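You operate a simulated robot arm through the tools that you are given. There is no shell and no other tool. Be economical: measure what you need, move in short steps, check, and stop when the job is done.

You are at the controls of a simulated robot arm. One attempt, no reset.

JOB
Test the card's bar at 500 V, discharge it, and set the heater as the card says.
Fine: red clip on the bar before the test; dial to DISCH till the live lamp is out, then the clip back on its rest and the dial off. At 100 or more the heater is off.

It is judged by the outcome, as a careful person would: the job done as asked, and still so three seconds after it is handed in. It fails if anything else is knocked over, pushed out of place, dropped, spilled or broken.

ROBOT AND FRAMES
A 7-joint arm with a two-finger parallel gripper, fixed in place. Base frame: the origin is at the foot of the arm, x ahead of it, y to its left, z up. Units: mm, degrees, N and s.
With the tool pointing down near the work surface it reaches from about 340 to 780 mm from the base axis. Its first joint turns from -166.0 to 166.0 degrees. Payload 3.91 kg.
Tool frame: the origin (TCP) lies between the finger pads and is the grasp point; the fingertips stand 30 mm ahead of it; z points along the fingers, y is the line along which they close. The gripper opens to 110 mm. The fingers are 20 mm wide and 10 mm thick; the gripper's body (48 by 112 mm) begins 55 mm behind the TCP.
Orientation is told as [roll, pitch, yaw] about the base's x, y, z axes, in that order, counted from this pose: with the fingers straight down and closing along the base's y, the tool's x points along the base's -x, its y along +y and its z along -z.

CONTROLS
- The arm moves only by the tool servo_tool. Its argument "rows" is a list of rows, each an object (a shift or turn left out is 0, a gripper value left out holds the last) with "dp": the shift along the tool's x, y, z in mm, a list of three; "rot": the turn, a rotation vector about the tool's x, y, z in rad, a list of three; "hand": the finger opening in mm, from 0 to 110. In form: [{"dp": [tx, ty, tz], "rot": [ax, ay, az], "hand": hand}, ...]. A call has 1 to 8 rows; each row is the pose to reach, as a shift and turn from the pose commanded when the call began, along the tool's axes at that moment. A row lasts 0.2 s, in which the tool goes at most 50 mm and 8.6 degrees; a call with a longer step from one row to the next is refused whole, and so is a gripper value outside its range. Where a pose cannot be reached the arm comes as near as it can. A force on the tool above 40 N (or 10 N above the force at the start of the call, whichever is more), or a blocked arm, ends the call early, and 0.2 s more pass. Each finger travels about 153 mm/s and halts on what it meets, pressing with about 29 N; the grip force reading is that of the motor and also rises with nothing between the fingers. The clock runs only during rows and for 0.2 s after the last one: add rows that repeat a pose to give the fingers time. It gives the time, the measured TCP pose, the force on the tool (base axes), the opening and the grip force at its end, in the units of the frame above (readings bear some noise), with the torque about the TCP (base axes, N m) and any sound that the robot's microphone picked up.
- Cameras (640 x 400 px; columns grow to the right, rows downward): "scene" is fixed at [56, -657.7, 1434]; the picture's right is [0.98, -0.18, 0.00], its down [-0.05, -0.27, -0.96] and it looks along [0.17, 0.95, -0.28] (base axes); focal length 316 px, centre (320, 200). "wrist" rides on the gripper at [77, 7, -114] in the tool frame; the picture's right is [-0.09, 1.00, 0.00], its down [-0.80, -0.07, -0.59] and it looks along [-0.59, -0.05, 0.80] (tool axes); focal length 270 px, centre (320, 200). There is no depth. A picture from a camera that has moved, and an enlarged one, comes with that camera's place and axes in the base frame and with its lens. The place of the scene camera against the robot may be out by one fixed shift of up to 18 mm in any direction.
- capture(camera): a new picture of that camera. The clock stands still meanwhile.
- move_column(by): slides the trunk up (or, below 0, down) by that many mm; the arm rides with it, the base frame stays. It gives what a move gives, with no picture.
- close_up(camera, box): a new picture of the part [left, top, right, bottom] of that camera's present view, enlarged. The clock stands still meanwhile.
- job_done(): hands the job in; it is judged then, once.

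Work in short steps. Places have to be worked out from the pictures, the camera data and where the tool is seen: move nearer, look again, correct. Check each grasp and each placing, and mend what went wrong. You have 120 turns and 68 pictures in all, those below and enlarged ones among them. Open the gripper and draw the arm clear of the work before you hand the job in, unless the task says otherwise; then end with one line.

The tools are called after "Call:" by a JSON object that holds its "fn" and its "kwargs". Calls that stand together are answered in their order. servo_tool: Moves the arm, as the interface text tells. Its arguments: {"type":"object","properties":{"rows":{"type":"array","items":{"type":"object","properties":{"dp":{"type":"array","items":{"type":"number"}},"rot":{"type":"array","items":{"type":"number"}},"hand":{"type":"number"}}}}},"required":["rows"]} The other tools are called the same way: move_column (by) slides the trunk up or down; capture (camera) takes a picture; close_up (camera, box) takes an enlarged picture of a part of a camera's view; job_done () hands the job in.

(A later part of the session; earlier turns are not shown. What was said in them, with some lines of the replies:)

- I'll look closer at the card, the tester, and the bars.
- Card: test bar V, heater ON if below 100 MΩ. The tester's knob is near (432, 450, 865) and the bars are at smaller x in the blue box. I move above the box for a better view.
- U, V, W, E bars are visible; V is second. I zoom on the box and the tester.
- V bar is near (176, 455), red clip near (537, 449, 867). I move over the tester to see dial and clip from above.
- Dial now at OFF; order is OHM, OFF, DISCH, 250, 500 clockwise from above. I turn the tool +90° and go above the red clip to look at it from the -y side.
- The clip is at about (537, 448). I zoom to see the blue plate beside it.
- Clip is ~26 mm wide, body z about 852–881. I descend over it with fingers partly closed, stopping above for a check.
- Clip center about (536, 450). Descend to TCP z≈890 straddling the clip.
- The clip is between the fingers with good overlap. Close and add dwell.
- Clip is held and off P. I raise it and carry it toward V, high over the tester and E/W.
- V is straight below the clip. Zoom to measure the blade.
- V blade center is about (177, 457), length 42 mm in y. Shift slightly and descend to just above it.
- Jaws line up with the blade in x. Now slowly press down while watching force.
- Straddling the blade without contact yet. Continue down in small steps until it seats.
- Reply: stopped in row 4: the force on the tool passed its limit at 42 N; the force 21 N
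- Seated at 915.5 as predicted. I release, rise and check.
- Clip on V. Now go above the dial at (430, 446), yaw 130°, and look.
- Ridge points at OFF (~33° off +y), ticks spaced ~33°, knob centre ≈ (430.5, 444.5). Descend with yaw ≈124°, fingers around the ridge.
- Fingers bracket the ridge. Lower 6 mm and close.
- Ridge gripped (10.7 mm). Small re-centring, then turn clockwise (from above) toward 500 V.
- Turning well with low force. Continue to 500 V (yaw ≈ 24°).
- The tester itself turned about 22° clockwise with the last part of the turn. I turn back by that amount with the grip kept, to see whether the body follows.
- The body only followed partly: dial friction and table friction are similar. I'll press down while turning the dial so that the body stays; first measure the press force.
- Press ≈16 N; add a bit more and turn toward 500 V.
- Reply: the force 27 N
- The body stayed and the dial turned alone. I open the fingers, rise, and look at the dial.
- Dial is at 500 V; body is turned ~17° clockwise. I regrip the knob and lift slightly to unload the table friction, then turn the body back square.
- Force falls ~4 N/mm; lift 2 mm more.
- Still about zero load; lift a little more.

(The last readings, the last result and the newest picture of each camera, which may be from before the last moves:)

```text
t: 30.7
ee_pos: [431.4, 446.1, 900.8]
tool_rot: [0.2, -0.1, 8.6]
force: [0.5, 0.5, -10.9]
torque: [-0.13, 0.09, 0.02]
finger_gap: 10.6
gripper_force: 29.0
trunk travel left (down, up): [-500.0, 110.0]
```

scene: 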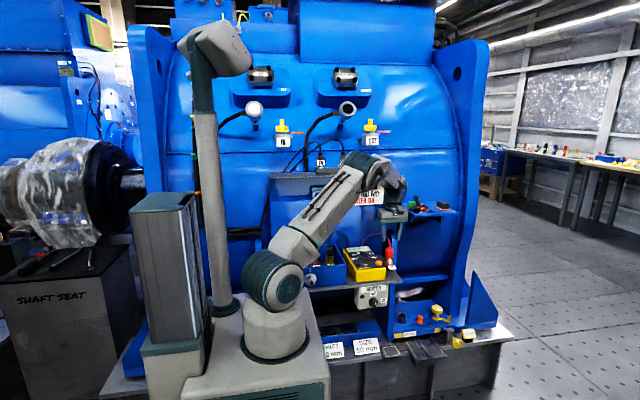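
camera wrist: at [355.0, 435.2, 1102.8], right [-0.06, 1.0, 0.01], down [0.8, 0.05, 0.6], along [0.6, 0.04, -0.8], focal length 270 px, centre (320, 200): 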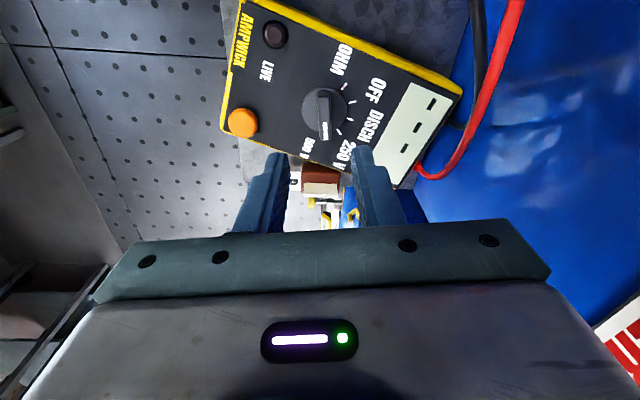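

Load −11 N, so it's mostly or fully unloaded. Turn back ccw ~16° and set it down.

Call:
{"fn": "servo_tool", "kwargs": {"rows": [{"rot": [0, 0, -0.07]}, {"rot": [0, 0, -0.14]}, {"rot": [0, 0, -0.21]}, {"rot": [0, 0, -0.28]}, {"rot": [0, 0, -0.28]}]}}

Call:
{"fn": "close_up", "kwargs": {"camera": "scene", "box": [330, 220, 410, 300]}}

```text
t: 31.9
ee_pos: [432.4, 446.5, 900.5]
tool_rot: [0.2, -0.2, 24.7]
force: [-0.8, -0.4, -10.5]
torque: [-0.16, 0.01, 0.0]
finger_gap: 10.7
gripper_force: 28.8
trunk travel left (down, up): [-500.0, 110.0]
```

```text
5.00 times, centred on (370, 260) of scene
camera zoom: at [56.0, -657.7, 1434.0], right [0.98, -0.18, 0.0], down [-0.05, -0.27, -0.96], along [0.17, 0.95, -0.28], focal length 1581 px, centre (70, -100)
```

zoom: 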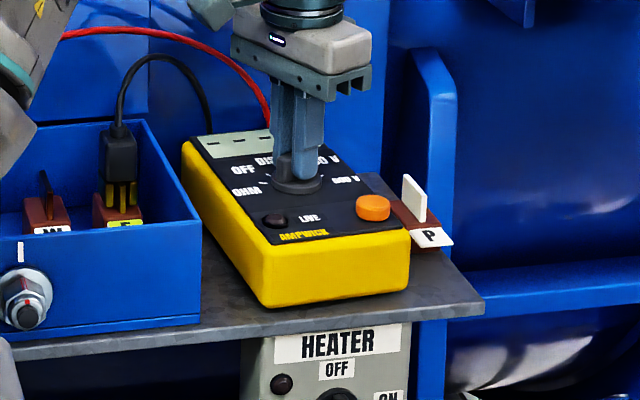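

Tester is fully lifted and now slightly over-rotated (~5° ccw). Correct 0.085 rad and lower it gently.

Call:
{"fn": "servo_tool", "kwargs": {"rows": [{"rot": [0, 0, 0.045]}, {"rot": [0, 0, 0.085]}, {"dp": [0, 0, 1.5], "rot": [0, 0, 0.085]}, {"dp": [0, 0, 3], "rot": [0, 0, 0.085]}, {"dp": [0, 0, 4.5], "rot": [0, 0, 0.085]}, {"dp": [0, 0, 4.5], "rot": [0, 0, 0.085]}]}}

Call:
{"fn": "close_up", "kwargs": {"camera": "scene", "box": [330, 210, 410, 290]}}

```text
t: 33.3
ee_pos: [431.1, 447.0, 897.0]
tool_rot: [0.3, -0.2, 19.7]
force: [-0.5, -0.3, -4.6]
torque: [-0.38, 0.42, -0.02]
finger_gap: 10.5
gripper_force: 28.7
trunk travel left (down, up): [-500.0, 110.0]
```

```text
5.00 times, centred on (370, 250) of scene
camera zoom: at [56.0, -657.7, 1434.0], right [0.98, -0.18, 0.0], down [-0.05, -0.27, -0.96], along [0.17, 0.95, -0.28], focal length 1581 px, centre (70, -50)
```

zoom: 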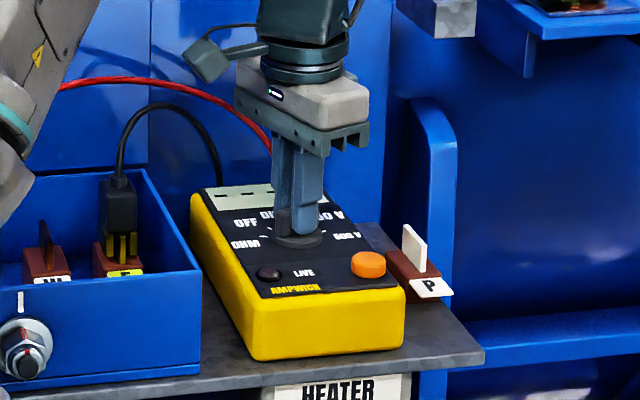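

Orientation is restored; body sits ~4 mm too far in +x. Slide it back 4 mm while light, then lower and release.

Call:
{"fn": "servo_tool", "kwargs": {"rows": [{"dp": [0, 0, -1.5]}, {"dp": [2, 0.7, -1.5]}, {"dp": [3.8, 1.4, -1.5]}, {"dp": [3.8, 1.4, 0.5]}, {"dp": [3.8, 1.4, 2]}, {"dp": [3.8, 1.4, 2]}, {"dp": [3.8, 1.4, 2], "hand": 36}, {"dp": [3.8, 1.4, 2], "hand": 36}]}}

Call:
{"fn": "servo_tool", "kwargs": {"rows": [{"dp": [0, 0, -30]}, {"dp": [0, 0, -65]}, {"dp": [0, 0, -100]}]}}

Call:
{"fn": "close_up", "kwargs": {"camera": "scene", "box": [330, 210, 410, 290]}}

Call:
{"fn": "close_up", "kwargs": {"camera": "wrist", "box": [220, 0, 460, 180]}}

```text
t: 35.1
ee_pos: [428.5, 445.9, 895.1]
tool_rot: [0.3, -0.2, 19.8]
force: [0.7, -0.1, 0.2]
torque: [0.01, -0.03, 0.01]
finger_gap: 36.1
gripper_force: 0.0
trunk travel left (down, up): [-500.0, 110.0]
```

```text
t: 35.9
ee_pos: [427.2, 445.2, 997.3]
tool_rot: [0.1, -0.2, 19.7]
force: [0.0, 0.6, -0.3]
torque: [0.0, 0.02, 0.01]
finger_gap: 36.1
gripper_force: 0.1
trunk travel left (down, up): [-500.0, 110.0]
```

```text
5.00 times, centred on (370, 250) of scene
camera zoom: at [56.0, -657.7, 1434.0], right [0.98, -0.18, 0.0], down [-0.05, -0.27, -0.96], along [0.17, 0.95, -0.28], focal length 1581 px, centre (70, -50)
```

zoom: 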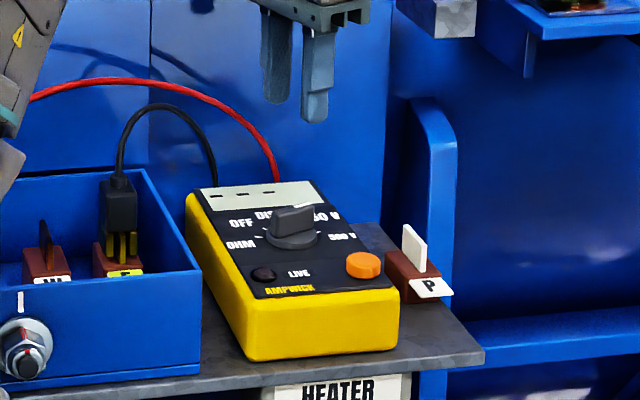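

```text
2.22 times, centred on (340, 90) of wrist
camera zoom: at [352.9, 422.8, 1111.2], right [-0.25, 0.97, 0.0], down [0.78, 0.2, 0.6], along [0.58, 0.15, -0.8], focal length 601 px, centre (276, 444)
```

zoom: 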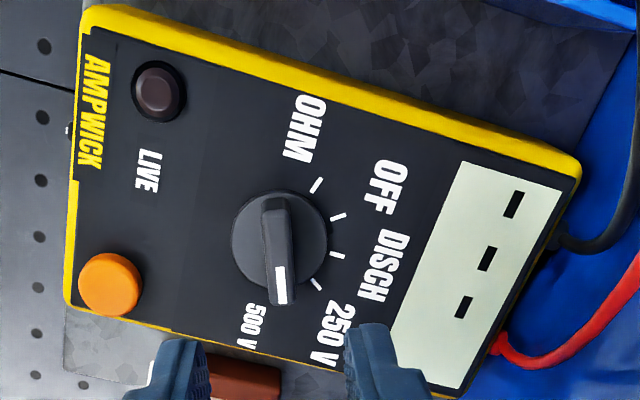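

Tester is back at its original place and the dial points at 500 V. Now press the orange button at about (468, 378): move over it with fingers closed.

Call:
{"fn": "servo_tool", "kwargs": {"rows": [{"dp": [-8, -38, 0], "hand": 0}, {"dp": [-16, -77, 0], "hand": 0}, {"dp": [-16, -77, 45], "hand": 0}, {"dp": [-16, -77, 85], "hand": 0}]}}

Call:
{"fn": "capture", "kwargs": {"camera": "wrist"}}

```text
t: 36.9
ee_pos: [468.1, 378.0, 909.3]
tool_rot: [0.2, -0.3, 19.7]
force: [-1.1, -0.9, -1.2]
torque: [0.0, 0.0, -0.01]
finger_gap: 0.0
gripper_force: 29.4
trunk travel left (down, up): [-500.0, 110.0]
```

```text
21 pictures are left
camera wrist: at [394.2, 355.7, 1024.9], right [-0.25, 0.97, 0.0], down [0.78, 0.2, 0.6], along [0.58, 0.15, -0.8], focal length 270 px, centre (320, 200)
```

wrist: 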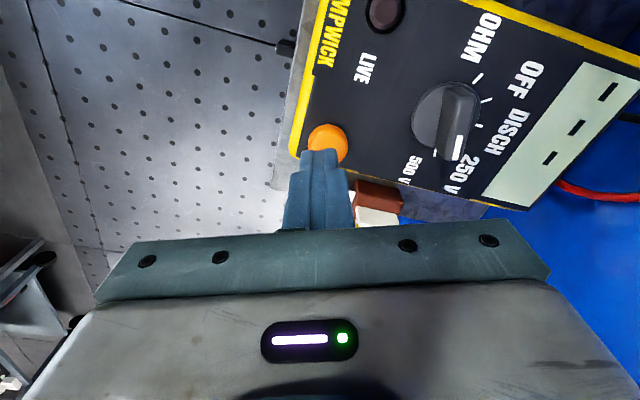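

Tip is over the button. Press down slowly.

Call:
{"fn": "servo_tool", "kwargs": {"rows": [{"dp": [2, 0, 4]}, {"dp": [2, 0, 8]}, {"dp": [2, 0, 10]}, {"dp": [2, 0, 12]}, {"dp": [2, 0, 14]}, {"dp": [2, 0, 16]}]}}

```text
t: 38.3
ee_pos: [467.4, 378.9, 894.1]
tool_rot: [0.2, -0.2, 19.6]
force: [-2.2, -1.2, 3.0]
torque: [0.01, 0.07, 0.03]
finger_gap: 0.1
gripper_force: 28.8
trunk travel left (down, up): [-500.0, 110.0]
heard: click
```

A click. Look at lamp and display while still pressing.

Call:
{"fn": "close_up", "kwargs": {"camera": "wrist", "box": [290, 0, 640, 219]}}

```text
1.83 times, centred on (465, 110) of wrist
camera zoom: at [392.5, 356.3, 1009.1], right [-0.25, 0.97, 0.01], down [0.78, 0.2, 0.6], along [0.58, 0.16, -0.8], focal length 494 px, centre (55, 365)
```

zoom: 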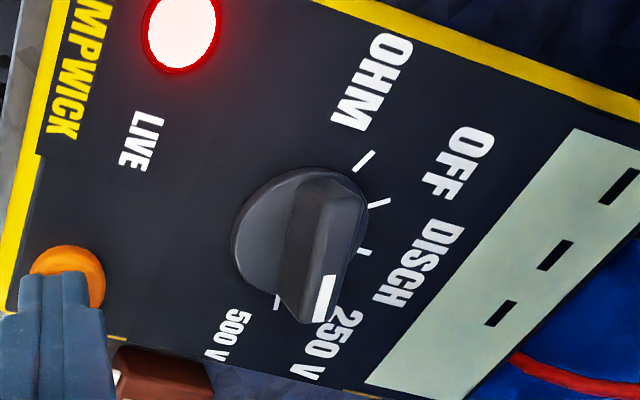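

Lamp is lit, 500 V selected; display still blank. Hold the button for a while.

Call:
{"fn": "servo_tool", "kwargs": {"rows": [{"dp": [0, 0, 0]}, {"dp": [0, 0, 0]}, {"dp": [0, 0, 0]}, {"dp": [0, 0, 0]}, {"dp": [0, 0, 0]}, {"dp": [0, 0, 0]}, {"dp": [0, 0, 0]}, {"dp": [0, 0, 0]}]}}

Call:
{"fn": "close_up", "kwargs": {"camera": "wrist", "box": [290, 0, 640, 219]}}

```text
t: 40.1
ee_pos: [466.5, 379.1, 894.9]
tool_rot: [0.4, -0.2, 19.7]
force: [0.1, 0.3, 3.1]
torque: [-0.01, 0.0, -0.02]
finger_gap: 0.1
gripper_force: 29.2
trunk travel left (down, up): [-500.0, 110.0]
```

```text
1.83 times, centred on (465, 110) of wrist
camera zoom: at [392.7, 356.4, 1009.0], right [-0.25, 0.97, 0.01], down [0.78, 0.2, 0.6], along [0.58, 0.16, -0.8], focal length 494 px, centre (55, 365)
```

zoom: 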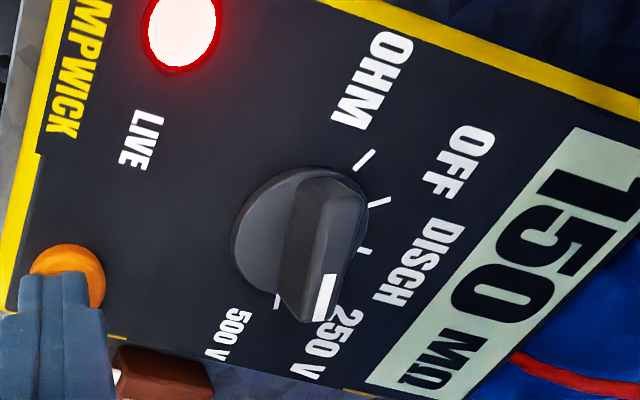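

Reads about 150 MΩ (left edge cut). Check the full display from the scene camera after a further hold.

Call:
{"fn": "servo_tool", "kwargs": {"rows": [{"dp": [0, 0, 0]}, {"dp": [0, 0, 0]}, {"dp": [0, 0, 0]}, {"dp": [0, 0, 0]}, {"dp": [0, 0, 0]}, {"dp": [0, 0, 0]}, {"dp": [0, 0, 0]}, {"dp": [0, 0, 0]}]}}

Call:
{"fn": "close_up", "kwargs": {"camera": "scene", "box": [345, 230, 410, 310]}}

```text
t: 41.9
ee_pos: [467.4, 379.3, 894.6]
tool_rot: [0.4, -0.2, 19.7]
force: [-0.4, 0.3, 2.8]
torque: [0.0, 0.01, 0.0]
finger_gap: 0.0
gripper_force: 29.0
trunk travel left (down, up): [-500.0, 110.0]
```

```text
5.00 times, centred on (378, 270) of scene
camera zoom: at [56.0, -657.7, 1434.0], right [0.98, -0.18, 0.0], down [-0.05, -0.27, -0.96], along [0.17, 0.95, -0.28], focal length 1581 px, centre (32, -150)
```

zoom: 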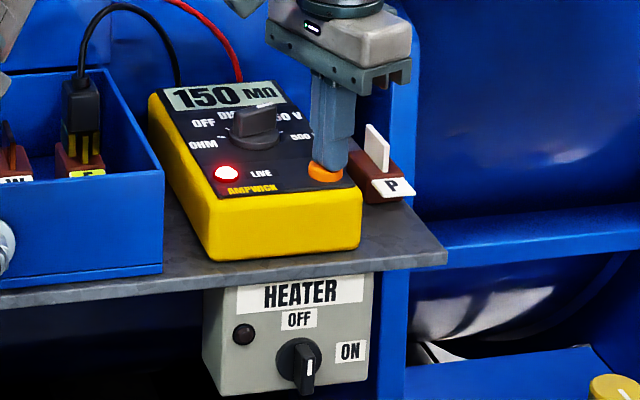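

150 MΩ ≥ 100 → heater must be OFF. Now release the button and go to grip the dial to turn to DISCH.

Call:
{"fn": "servo_tool", "kwargs": {"rows": [{"dp": [0, 0, -35]}, {"dp": [0, 0, -70], "hand": 36}, {"dp": [6, 37, -70], "hand": 36}, {"dp": [12.3, 74, -70], "hand": 36}, {"dp": [12.3, 74, -35], "hand": 36}, {"dp": [12.3, 74, -2], "hand": 36}, {"dp": [12.3, 74, -2], "hand": 36}]}}

Call:
{"fn": "servo_tool", "kwargs": {"rows": [{"hand": 5}, {"hand": 5}, {"hand": 5}]}}

Call:
{"fn": "servo_tool", "kwargs": {"rows": [{"dp": [0, 0, 2]}, {"dp": [0, 0, 4]}, {"dp": [0, 0, 4]}]}}

```text
t: 43.5
ee_pos: [431.4, 443.9, 896.7]
tool_rot: [0.2, -0.2, 19.7]
force: [-0.3, 0.5, -0.9]
torque: [0.02, -0.02, -0.02]
finger_gap: 35.9
gripper_force: 0.1
trunk travel left (down, up): [-500.0, 110.0]
```

```text
t: 44.3
ee_pos: [431.4, 444.7, 895.9]
tool_rot: [0.2, -0.2, 19.8]
force: [-4.0, 8.1, 0.2]
torque: [0.09, -0.29, 0.01]
finger_gap: 10.9
gripper_force: 28.7
trunk travel left (down, up): [-500.0, 110.0]
```

```text
t: 45.1
ee_pos: [430.7, 444.0, 893.5]
tool_rot: [0.4, -0.5, 19.8]
force: [-1.4, 11.4, 21.0]
torque: [-0.23, -0.22, 0.0]
finger_gap: 11.2
gripper_force: 29.2
trunk travel left (down, up): [-500.0, 110.0]
```

Gripped with 21 N press; shift 2.5 mm in +y to relieve side force, and turn counter-clockwise toward DISCH.

Call:
{"fn": "servo_tool", "kwargs": {"rows": [{"dp": [-0.8, 2.3, 0]}, {"dp": [-0.8, 2.3, 0], "rot": [0, 0, -0.13]}, {"dp": [-0.8, 2.3, 0], "rot": [0, 0, -0.26]}, {"dp": [-0.8, 2.3, 0], "rot": [0, 0, -0.39]}, {"dp": [-0.8, 2.3, 0], "rot": [0, 0, -0.52]}, {"dp": [-0.8, 2.3, 0], "rot": [0, 0, -0.65]}, {"dp": [-0.8, 2.3, 0], "rot": [0, 0, -0.78]}]}}

Call:
{"fn": "servo_tool", "kwargs": {"rows": [{"rot": [0, 0, -0.11]}, {"rot": [0, 0, -0.22]}, {"rot": [0, 0, -0.33]}, {"rot": [0, 0, -0.43]}]}}

Call:
{"fn": "close_up", "kwargs": {"camera": "scene", "box": [330, 210, 410, 290]}}

```text
t: 46.7
ee_pos: [430.5, 444.5, 893.0]
tool_rot: [0.0, -0.3, 64.5]
force: [1.2, -8.7, 11.2]
torque: [0.17, -0.18, -0.02]
finger_gap: 10.8
gripper_force: 29.0
trunk travel left (down, up): [-500.0, 110.0]
```

```text
t: 47.7
ee_pos: [430.3, 444.4, 892.9]
tool_rot: [-0.2, -0.2, 89.0]
force: [1.8, -13.8, 9.1]
torque: [-0.74, 0.11, 0.0]
finger_gap: 10.5
gripper_force: 29.5
trunk travel left (down, up): [-500.0, 110.0]
```

```text
5.00 times, centred on (370, 250) of scene
camera zoom: at [56.0, -657.7, 1434.0], right [0.98, -0.18, 0.0], down [-0.05, -0.27, -0.96], along [0.17, 0.95, -0.28], focal length 1581 px, centre (70, -50)
```

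zoom: 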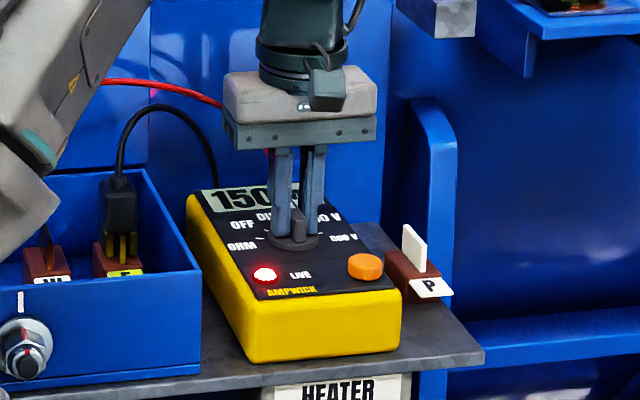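

Body stayed; dial should be on DISCH. Ease the press/side force, wait and check the lamp.

Call:
{"fn": "servo_tool", "kwargs": {"rows": [{"dp": [1.5, 0, -1]}, {"dp": [1.5, 0, -1]}, {"dp": [1.5, 0, -1], "hand": 36}, {"dp": [1.5, 0, -1], "hand": 36}, {"dp": [1.5, 0, -35], "hand": 36}, {"dp": [1.5, 0, -70], "hand": 36}, {"dp": [1.5, 0, -70], "hand": 36}, {"dp": [1.5, 0, -70], "hand": 36}]}}

Call:
{"fn": "close_up", "kwargs": {"camera": "wrist", "box": [240, 0, 560, 200]}}

```text
t: 49.5
ee_pos: [431.8, 443.7, 961.9]
tool_rot: [-0.2, -0.2, 89.2]
force: [0.6, 0.1, -0.2]
torque: [-0.01, 0.02, -0.02]
finger_gap: 35.9
gripper_force: 0.0
trunk travel left (down, up): [-500.0, 110.0]
```

```text
2.00 times, centred on (400, 100) of wrist
camera zoom: at [423.7, 365.3, 1076.2], right [-0.99, 0.1, 0.0], down [0.08, 0.8, 0.6], along [0.06, 0.6, -0.8], focal length 541 px, centre (160, 400)
```

zoom: 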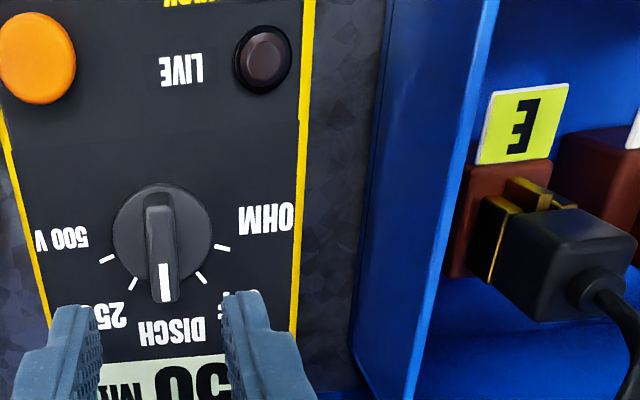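

Live lamp is out, dial on DISCH. Now go back to the clip on V.

Call:
{"fn": "servo_tool", "kwargs": {"rows": [{"dp": [0, 0, -37]}, {"dp": [0, 0, -75]}, {"dp": [-3, 45, -75], "hand": 44}, {"dp": [-6, 90, -75]}, {"dp": [-9, 135, -75]}, {"dp": [-12, 180, -75]}, {"dp": [-14, 225, -75]}, {"dp": [-14, 255, -75], "rot": [0, 0, -0.014]}]}}

Call:
{"fn": "servo_tool", "kwargs": {"rows": [{"dp": [0, 0, 40]}, {"dp": [0, 0, 70]}]}}

Call:
{"fn": "capture", "kwargs": {"camera": "wrist"}}

```text
t: 51.3
ee_pos: [172.2, 462.6, 1036.7]
tool_rot: [-0.1, -0.3, 90.0]
force: [-0.3, -0.6, 1.0]
torque: [-0.01, 0.01, -0.03]
finger_gap: 44.0
gripper_force: 0.0
trunk travel left (down, up): [-500.0, 110.0]
```

```text
t: 51.9
ee_pos: [174.5, 463.3, 967.6]
tool_rot: [-0.2, -0.4, 89.8]
force: [0.5, 0.4, -0.4]
torque: [0.02, -0.03, 0.01]
finger_gap: 43.9
gripper_force: 0.1
trunk travel left (down, up): [-500.0, 110.0]
```

```text
15 pictures are left
camera wrist: at [168.4, 384.2, 1082.6], right [-1.0, 0.09, 0.0], down [0.07, 0.8, 0.6], along [0.06, 0.6, -0.8], focal length 270 px, centre (320, 200)
```

wrist: 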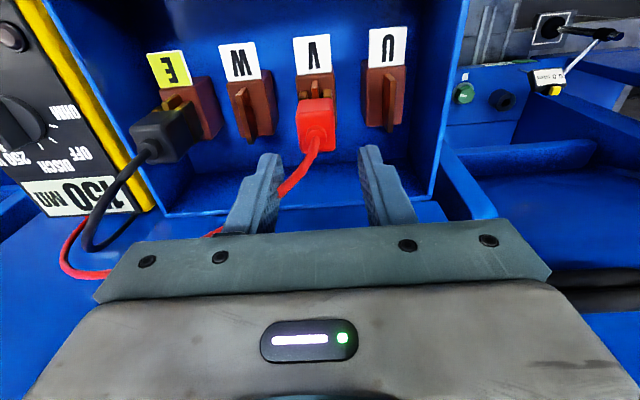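

Centre on (177, 458) and descend to 915.5, then grip.

Call:
{"fn": "servo_tool", "kwargs": {"rows": [{"dp": [5, -2.5, 0]}, {"dp": [5, -2.5, 25]}, {"dp": [5, -2.5, 51]}, {"dp": [5, -2.5, 51]}]}}

Call:
{"fn": "servo_tool", "kwargs": {"rows": [{"hand": 15}, {"hand": 15}, {"hand": 15}]}}

Call:
{"fn": "servo_tool", "kwargs": {"rows": [{"dp": [0, 0, -15]}, {"dp": [0, 0, -30]}, {"dp": [0, 0, -60]}, {"dp": [0, 0, -104]}]}}

Call:
{"fn": "capture", "kwargs": {"camera": "wrist"}}

```text
t: 52.9
ee_pos: [179.8, 457.4, 914.6]
tool_rot: [-0.1, -0.3, 89.9]
force: [-0.2, -0.5, 0.2]
torque: [-0.01, 0.01, -0.01]
finger_gap: 44.0
gripper_force: 0.1
trunk travel left (down, up): [-500.0, 110.0]
```

```text
t: 53.7
ee_pos: [179.4, 456.7, 915.3]
tool_rot: [-0.2, -0.3, 89.9]
force: [-0.2, 0.2, -0.2]
torque: [0.0, 0.02, 0.01]
finger_gap: 25.3
gripper_force: 29.0
trunk travel left (down, up): [-500.0, 110.0]
```

```text
t: 54.7
ee_pos: [177.6, 458.1, 1019.7]
tool_rot: [-0.1, -0.2, 89.9]
force: [0.2, 0.7, -1.0]
torque: [0.0, 0.0, 0.0]
finger_gap: 25.2
gripper_force: 29.0
trunk travel left (down, up): [-500.0, 110.0]
```

```text
14 pictures are left
camera wrist: at [171.5, 378.6, 1134.5], right [-1.0, 0.09, 0.0], down [0.07, 0.8, 0.6], along [0.05, 0.6, -0.8], focal length 270 px, centre (320, 200)
```

wrist: 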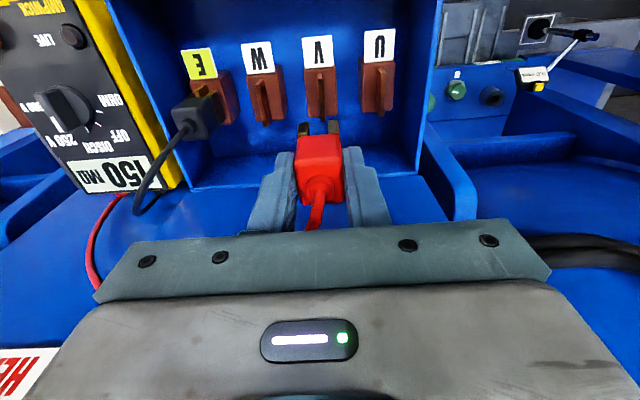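

Clip held. Carry to above P (536, 449.5).

Call:
{"fn": "servo_tool", "kwargs": {"rows": [{"dp": [1, -45, 0]}, {"dp": [2, -90, 0]}, {"dp": [3, -135, 0]}, {"dp": [4, -180, 0]}, {"dp": [5, -225, 0]}, {"dp": [6, -270, 0]}, {"dp": [7, -315, 0]}, {"dp": [8.6, -358.6, 0]}]}}

Call:
{"fn": "servo_tool", "kwargs": {"rows": [{"dp": [0, 0, 40]}, {"dp": [0, 0, 75]}, {"dp": [0, 0, 82]}]}}

Call:
{"fn": "close_up", "kwargs": {"camera": "wrist", "box": [230, 30, 410, 210]}}

```text
t: 56.5
ee_pos: [538.5, 450.3, 1019.0]
tool_rot: [-0.1, -0.3, 89.9]
force: [0.5, 0.2, -0.4]
torque: [0.02, 0.04, -0.01]
finger_gap: 25.3
gripper_force: 29.5
trunk travel left (down, up): [-500.0, 110.0]
```

```text
t: 57.3
ee_pos: [537.1, 450.8, 938.8]
tool_rot: [-0.2, -0.4, 89.8]
force: [0.0, 0.2, -0.6]
torque: [0.0, 0.01, -0.02]
finger_gap: 25.2
gripper_force: 28.6
trunk travel left (down, up): [-500.0, 110.0]
```

```text
2.22 times, centred on (320, 120) of wrist
camera zoom: at [530.3, 371.1, 1053.2], right [-1.0, 0.09, 0.0], down [0.07, 0.8, 0.6], along [0.06, 0.6, -0.8], focal length 601 px, centre (320, 378)
```

zoom: 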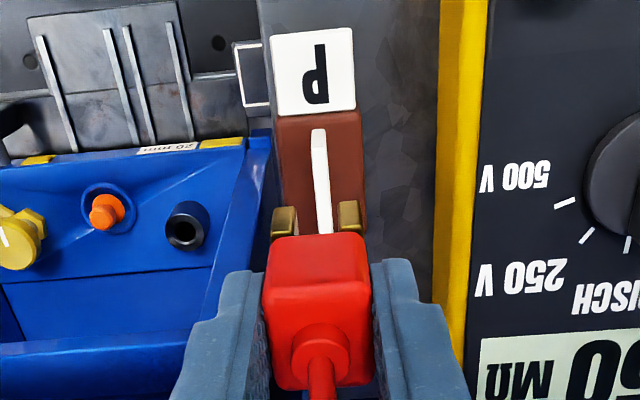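

Jaws sit ~2 mm too far in +x; shift and lower slowly until seated.

Call:
{"fn": "servo_tool", "kwargs": {"rows": [{"dp": [0, 1.8, 0]}, {"dp": [0, 1.8, 15]}, {"dp": [0, 1.8, 28]}, {"dp": [0, 1.8, 36]}]}}

Call:
{"fn": "close_up", "kwargs": {"camera": "wrist", "box": [230, 30, 410, 210]}}

```text
t: 58.3
ee_pos: [534.3, 448.3, 901.7]
tool_rot: [-0.1, -0.4, 89.9]
force: [-0.4, 0.1, -0.5]
torque: [0.0, -0.01, -0.01]
finger_gap: 24.9
gripper_force: 29.2
trunk travel left (down, up): [-500.0, 110.0]
```

```text
2.22 times, centred on (320, 120) of wrist
camera zoom: at [527.3, 369.8, 1017.0], right [-1.0, 0.09, 0.0], down [0.07, 0.8, 0.6], along [0.06, 0.6, -0.8], focal length 601 px, centre (320, 378)
```

zoom: 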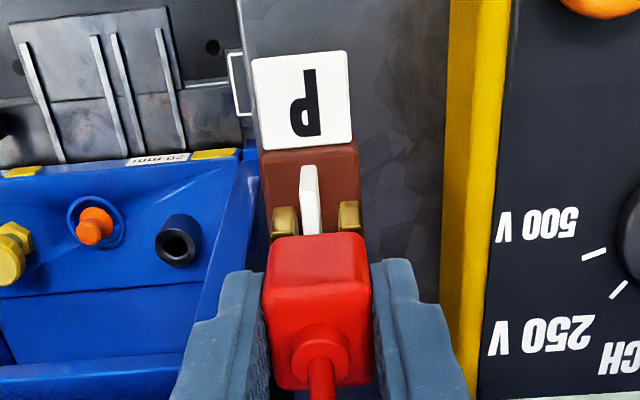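

Blade is between the jaws; nudge +1 mm x and press to seat.

Call:
{"fn": "servo_tool", "kwargs": {"rows": [{"dp": [0, -1, 3]}, {"dp": [0, -1, 6]}, {"dp": [0, -1, 9]}, {"dp": [0, -1, 11]}, {"dp": [0, -1, 13]}, {"dp": [0, -1, 15]}]}}

```text
t: 59.7
ee_pos: [536.4, 447.5, 889.7]
tool_rot: [-0.2, -0.5, 89.9]
force: [0.5, 0.6, 8.4]
torque: [-0.1, 0.02, 0.01]
finger_gap: 24.9
gripper_force: 29.2
trunk travel left (down, up): [-500.0, 110.0]
```

Seated at 889.7 (same as originally). Release and rise.

Call:
{"fn": "servo_tool", "kwargs": {"rows": [{"hand": 42}, {"hand": 42}, {"dp": [0, 0, -20], "hand": 42}, {"dp": [0, 0, -55]}, {"dp": [0, 0, -90]}, {"dp": [0, 0, -110]}]}}

Call:
{"fn": "close_up", "kwargs": {"camera": "scene", "box": [340, 230, 420, 310]}}

```text
t: 61.1
ee_pos: [533.9, 446.1, 996.6]
tool_rot: [-0.1, -0.2, 89.8]
force: [-0.5, -0.9, -0.2]
torque: [-0.01, -0.03, 0.01]
finger_gap: 42.1
gripper_force: 0.0
trunk travel left (down, up): [-500.0, 110.0]
```

```text
5.00 times, centred on (380, 270) of scene
camera zoom: at [56.0, -657.7, 1434.0], right [0.98, -0.18, 0.0], down [-0.05, -0.27, -0.96], along [0.17, 0.95, -0.28], focal length 1581 px, centre (20, -150)
```

zoom: 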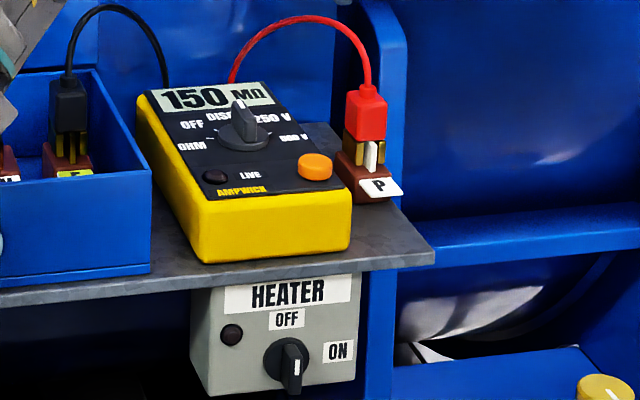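

Clip is back on P, lamp out. Now turn the dial to OFF: go over the knob and grip.

Call:
{"fn": "servo_tool", "kwargs": {"rows": [{"dp": [0.5, 35, 0], "hand": 36}, {"dp": [0.5, 70, 0]}, {"dp": [0.5, 103.4, 0]}, {"dp": [0.5, 103.4, 35]}, {"dp": [0.5, 103.4, 70]}, {"dp": [0.5, 103.4, 99]}, {"dp": [0.5, 103.4, 99]}]}}

Call:
{"fn": "servo_tool", "kwargs": {"rows": [{"hand": 5}, {"hand": 5}, {"hand": 5}]}}

Call:
{"fn": "servo_tool", "kwargs": {"rows": [{"dp": [0, 0, 2]}, {"dp": [0, 0, 4]}, {"dp": [0, 0, 5]}]}}

```text
t: 62.7
ee_pos: [431.9, 449.9, 897.6]
tool_rot: [-0.1, -0.3, 89.9]
force: [0.0, 0.0, -0.3]
torque: [0.0, 0.04, 0.02]
finger_gap: 36.3
gripper_force: 0.0
trunk travel left (down, up): [-500.0, 110.0]
```

```text
t: 63.5
ee_pos: [432.4, 450.5, 897.6]
tool_rot: [-0.2, -0.3, 89.8]
force: [-3.3, 1.7, 0.0]
torque: [-0.4, 0.08, -0.06]
finger_gap: 10.8
gripper_force: 28.8
trunk travel left (down, up): [-500.0, 110.0]
```

```text
t: 64.3
ee_pos: [431.6, 448.6, 896.7]
tool_rot: [-0.4, -0.7, 89.9]
force: [-3.3, 3.8, 20.6]
torque: [0.14, 0.31, -0.04]
finger_gap: 11.0
gripper_force: 29.4
trunk travel left (down, up): [-500.0, 110.0]
```

TCP is ~4 mm too far in +y; open, shift, regrip.

Call:
{"fn": "servo_tool", "kwargs": {"rows": [{"dp": [0, 0, -5], "hand": 30}, {"dp": [0, 0, -5], "hand": 30}, {"dp": [4.5, 0, -5], "hand": 30}, {"dp": [4.5, 0.5, -5], "hand": 5}, {"dp": [4.5, 0.5, -5], "hand": 5}, {"dp": [4.5, 0.5, -5], "hand": 5}]}}

Call:
{"fn": "servo_tool", "kwargs": {"rows": [{"dp": [0, 0, 2]}, {"dp": [0, 0, 4]}, {"dp": [0, 0, 5.5]}]}}

```text
t: 65.7
ee_pos: [433.0, 444.1, 898.3]
tool_rot: [-0.1, -0.3, 89.7]
force: [0.5, -1.1, -0.6]
torque: [-0.49, 0.36, -0.03]
finger_gap: 10.8
gripper_force: 28.8
trunk travel left (down, up): [-500.0, 110.0]
```

```text
t: 66.5
ee_pos: [431.7, 445.1, 896.7]
tool_rot: [-0.4, -0.6, 89.8]
force: [1.3, -2.1, 20.8]
torque: [-0.03, 0.21, -0.03]
finger_gap: 11.0
gripper_force: 28.7
trunk travel left (down, up): [-500.0, 110.0]
```

Well centred with 21 N press. Turn ccw 33.5° to OFF.

Call:
{"fn": "servo_tool", "kwargs": {"rows": [{"rot": [0, 0, -0.12]}, {"rot": [0, 0, -0.24]}, {"rot": [0, 0, -0.36]}, {"rot": [0, 0, -0.48]}, {"rot": [0, 0, -0.59]}, {"rot": [0, 0, -0.59]}]}}

Call:
{"fn": "servo_tool", "kwargs": {"rows": [{"dp": [0, 0, -4]}, {"dp": [0, 0, -5], "hand": 36}, {"dp": [0, 0, -5], "hand": 36}, {"dp": [0, 0, -40], "hand": 36}, {"dp": [0, 0, -80], "hand": 36}, {"dp": [0, 0, -105], "hand": 36}]}}

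Call:
{"fn": "close_up", "kwargs": {"camera": "wrist", "box": [220, 0, 420, 200]}}

Call:
{"fn": "close_up", "kwargs": {"camera": "scene", "box": [335, 235, 405, 315]}}

```text
t: 67.9
ee_pos: [432.8, 443.4, 892.7]
tool_rot: [-0.3, -0.4, 123.7]
force: [13.7, 9.8, 20.9]
torque: [0.23, 0.14, 0.02]
finger_gap: 10.9
gripper_force: 29.2
trunk travel left (down, up): [-500.0, 110.0]
```

```text
t: 69.3
ee_pos: [430.4, 445.1, 999.2]
tool_rot: [-0.3, -0.2, 123.6]
force: [0.1, 0.0, 0.9]
torque: [0.02, -0.01, 0.0]
finger_gap: 35.9
gripper_force: 0.1
trunk travel left (down, up): [-500.0, 110.0]
```

```text
2.00 times, centred on (320, 100) of wrist
camera zoom: at [468.0, 374.1, 1113.4], right [-0.88, -0.48, 0.0], down [-0.39, 0.7, 0.6], along [-0.28, 0.53, -0.8], focal length 541 px, centre (320, 400)
```

zoom: 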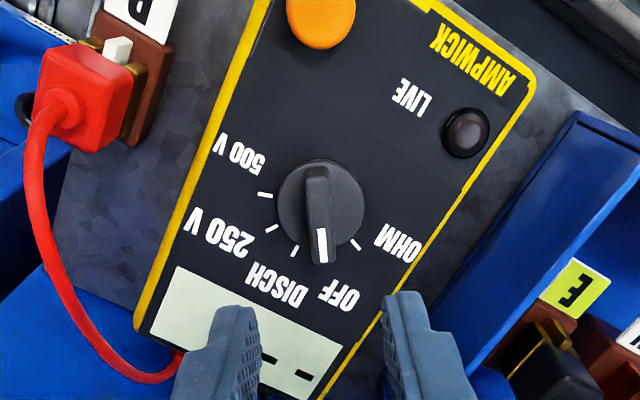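

```text
5.00 times, centred on (370, 275) of scene
camera zoom: at [56.0, -657.7, 1434.0], right [0.98, -0.18, 0.0], down [-0.05, -0.27, -0.96], along [0.17, 0.95, -0.28], focal length 1581 px, centre (70, -175)
```

zoom: 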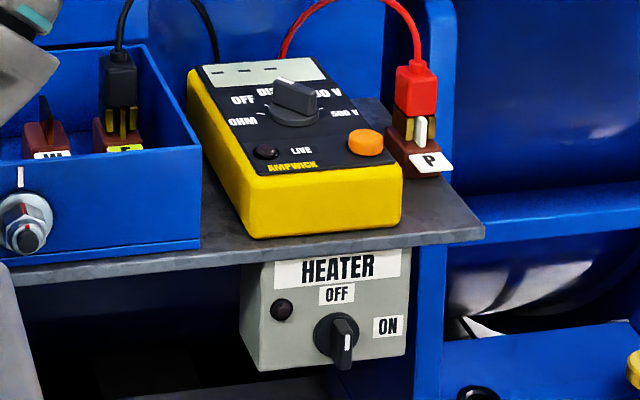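

Dial at OFF, display blank, tester in place. Now inspect the heater switch in detail.

Call:
{"fn": "close_up", "kwargs": {"camera": "scene", "box": [380, 285, 405, 315]}}

Call:
{"fn": "close_up", "kwargs": {"camera": "scene", "box": [350, 280, 390, 312]}}

```text
13.33 times, centred on (392, 300) of scene
camera zoom: at [56.0, -657.7, 1434.0], right [0.98, -0.18, 0.0], down [-0.05, -0.27, -0.96], along [0.17, 0.95, -0.28], focal length 4216 px, centre (-647, -1133)
```

zoom: 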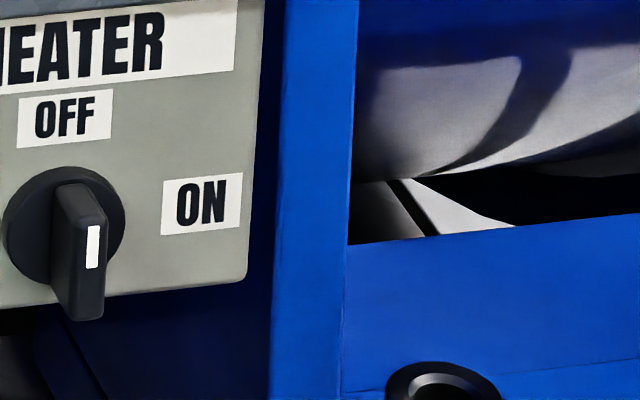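

```text
12.50 times, centred on (370, 296) of scene
camera zoom: at [56.0, -657.7, 1434.0], right [0.98, -0.18, 0.0], down [-0.05, -0.27, -0.96], along [0.17, 0.95, -0.28], focal length 3953 px, centre (-305, -1000)
```

zoom: 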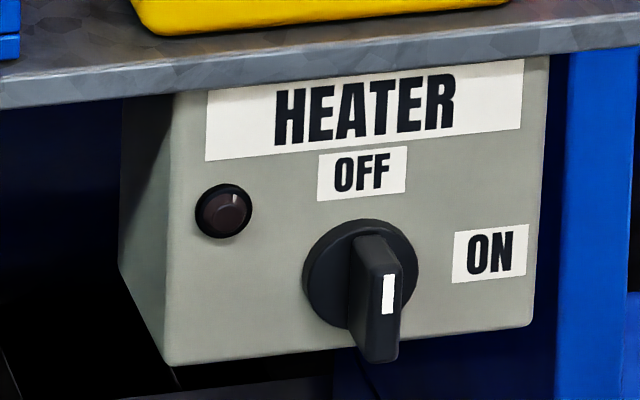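

The heater pointer's mark is on the upper half of the ridge, toward OFF, and its lamp is dark, so at 150 MΩ it stays OFF. Draw the arm up and clear with the gripper open.

Call:
{"fn": "servo_tool", "kwargs": {"rows": [{"dp": [0, 0, -45], "hand": 60}, {"dp": [0, 0, -90], "hand": 90}, {"dp": [0, 0, -135], "hand": 110}, {"dp": [20, 0, -170], "hand": 110}, {"dp": [50, 0, -200], "hand": 110}]}}

Call:
{"fn": "capture", "kwargs": {"camera": "scene"}}

```text
t: 70.5
ee_pos: [462.3, 400.5, 1197.5]
tool_rot: [-0.3, -0.2, 123.7]
force: [0.5, -0.3, -1.0]
torque: [0.02, 0.0, 0.0]
finger_gap: 110.1
gripper_force: 0.0
trunk travel left (down, up): [-500.0, 110.0]
```

```text
6 pictures are left
```

scene: 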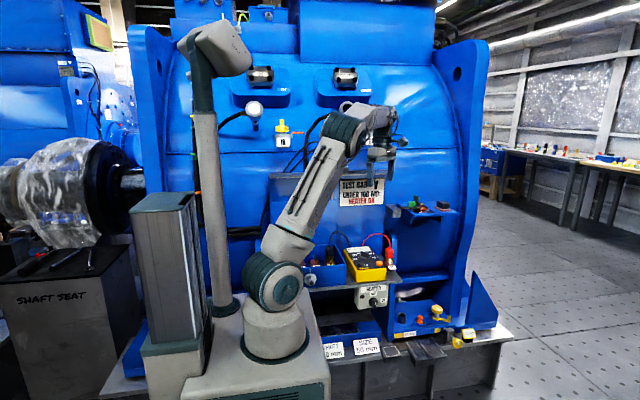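

Everything is in place and the arm is clear; handing in.

Call:
{"fn": "job_done", "kwargs": {}}

```text
The job is handed in.
```

Bar V read 150 MΩ at 500 V, so the heater stays OFF; its pointer was already there and I left it alone. I discharged the bar until the live lamp went out, then put the red clip back on P and the dial to OFF. The tester turned about 20° while I worked the dial, so I lifted it and set it back within a few mm of where it was.
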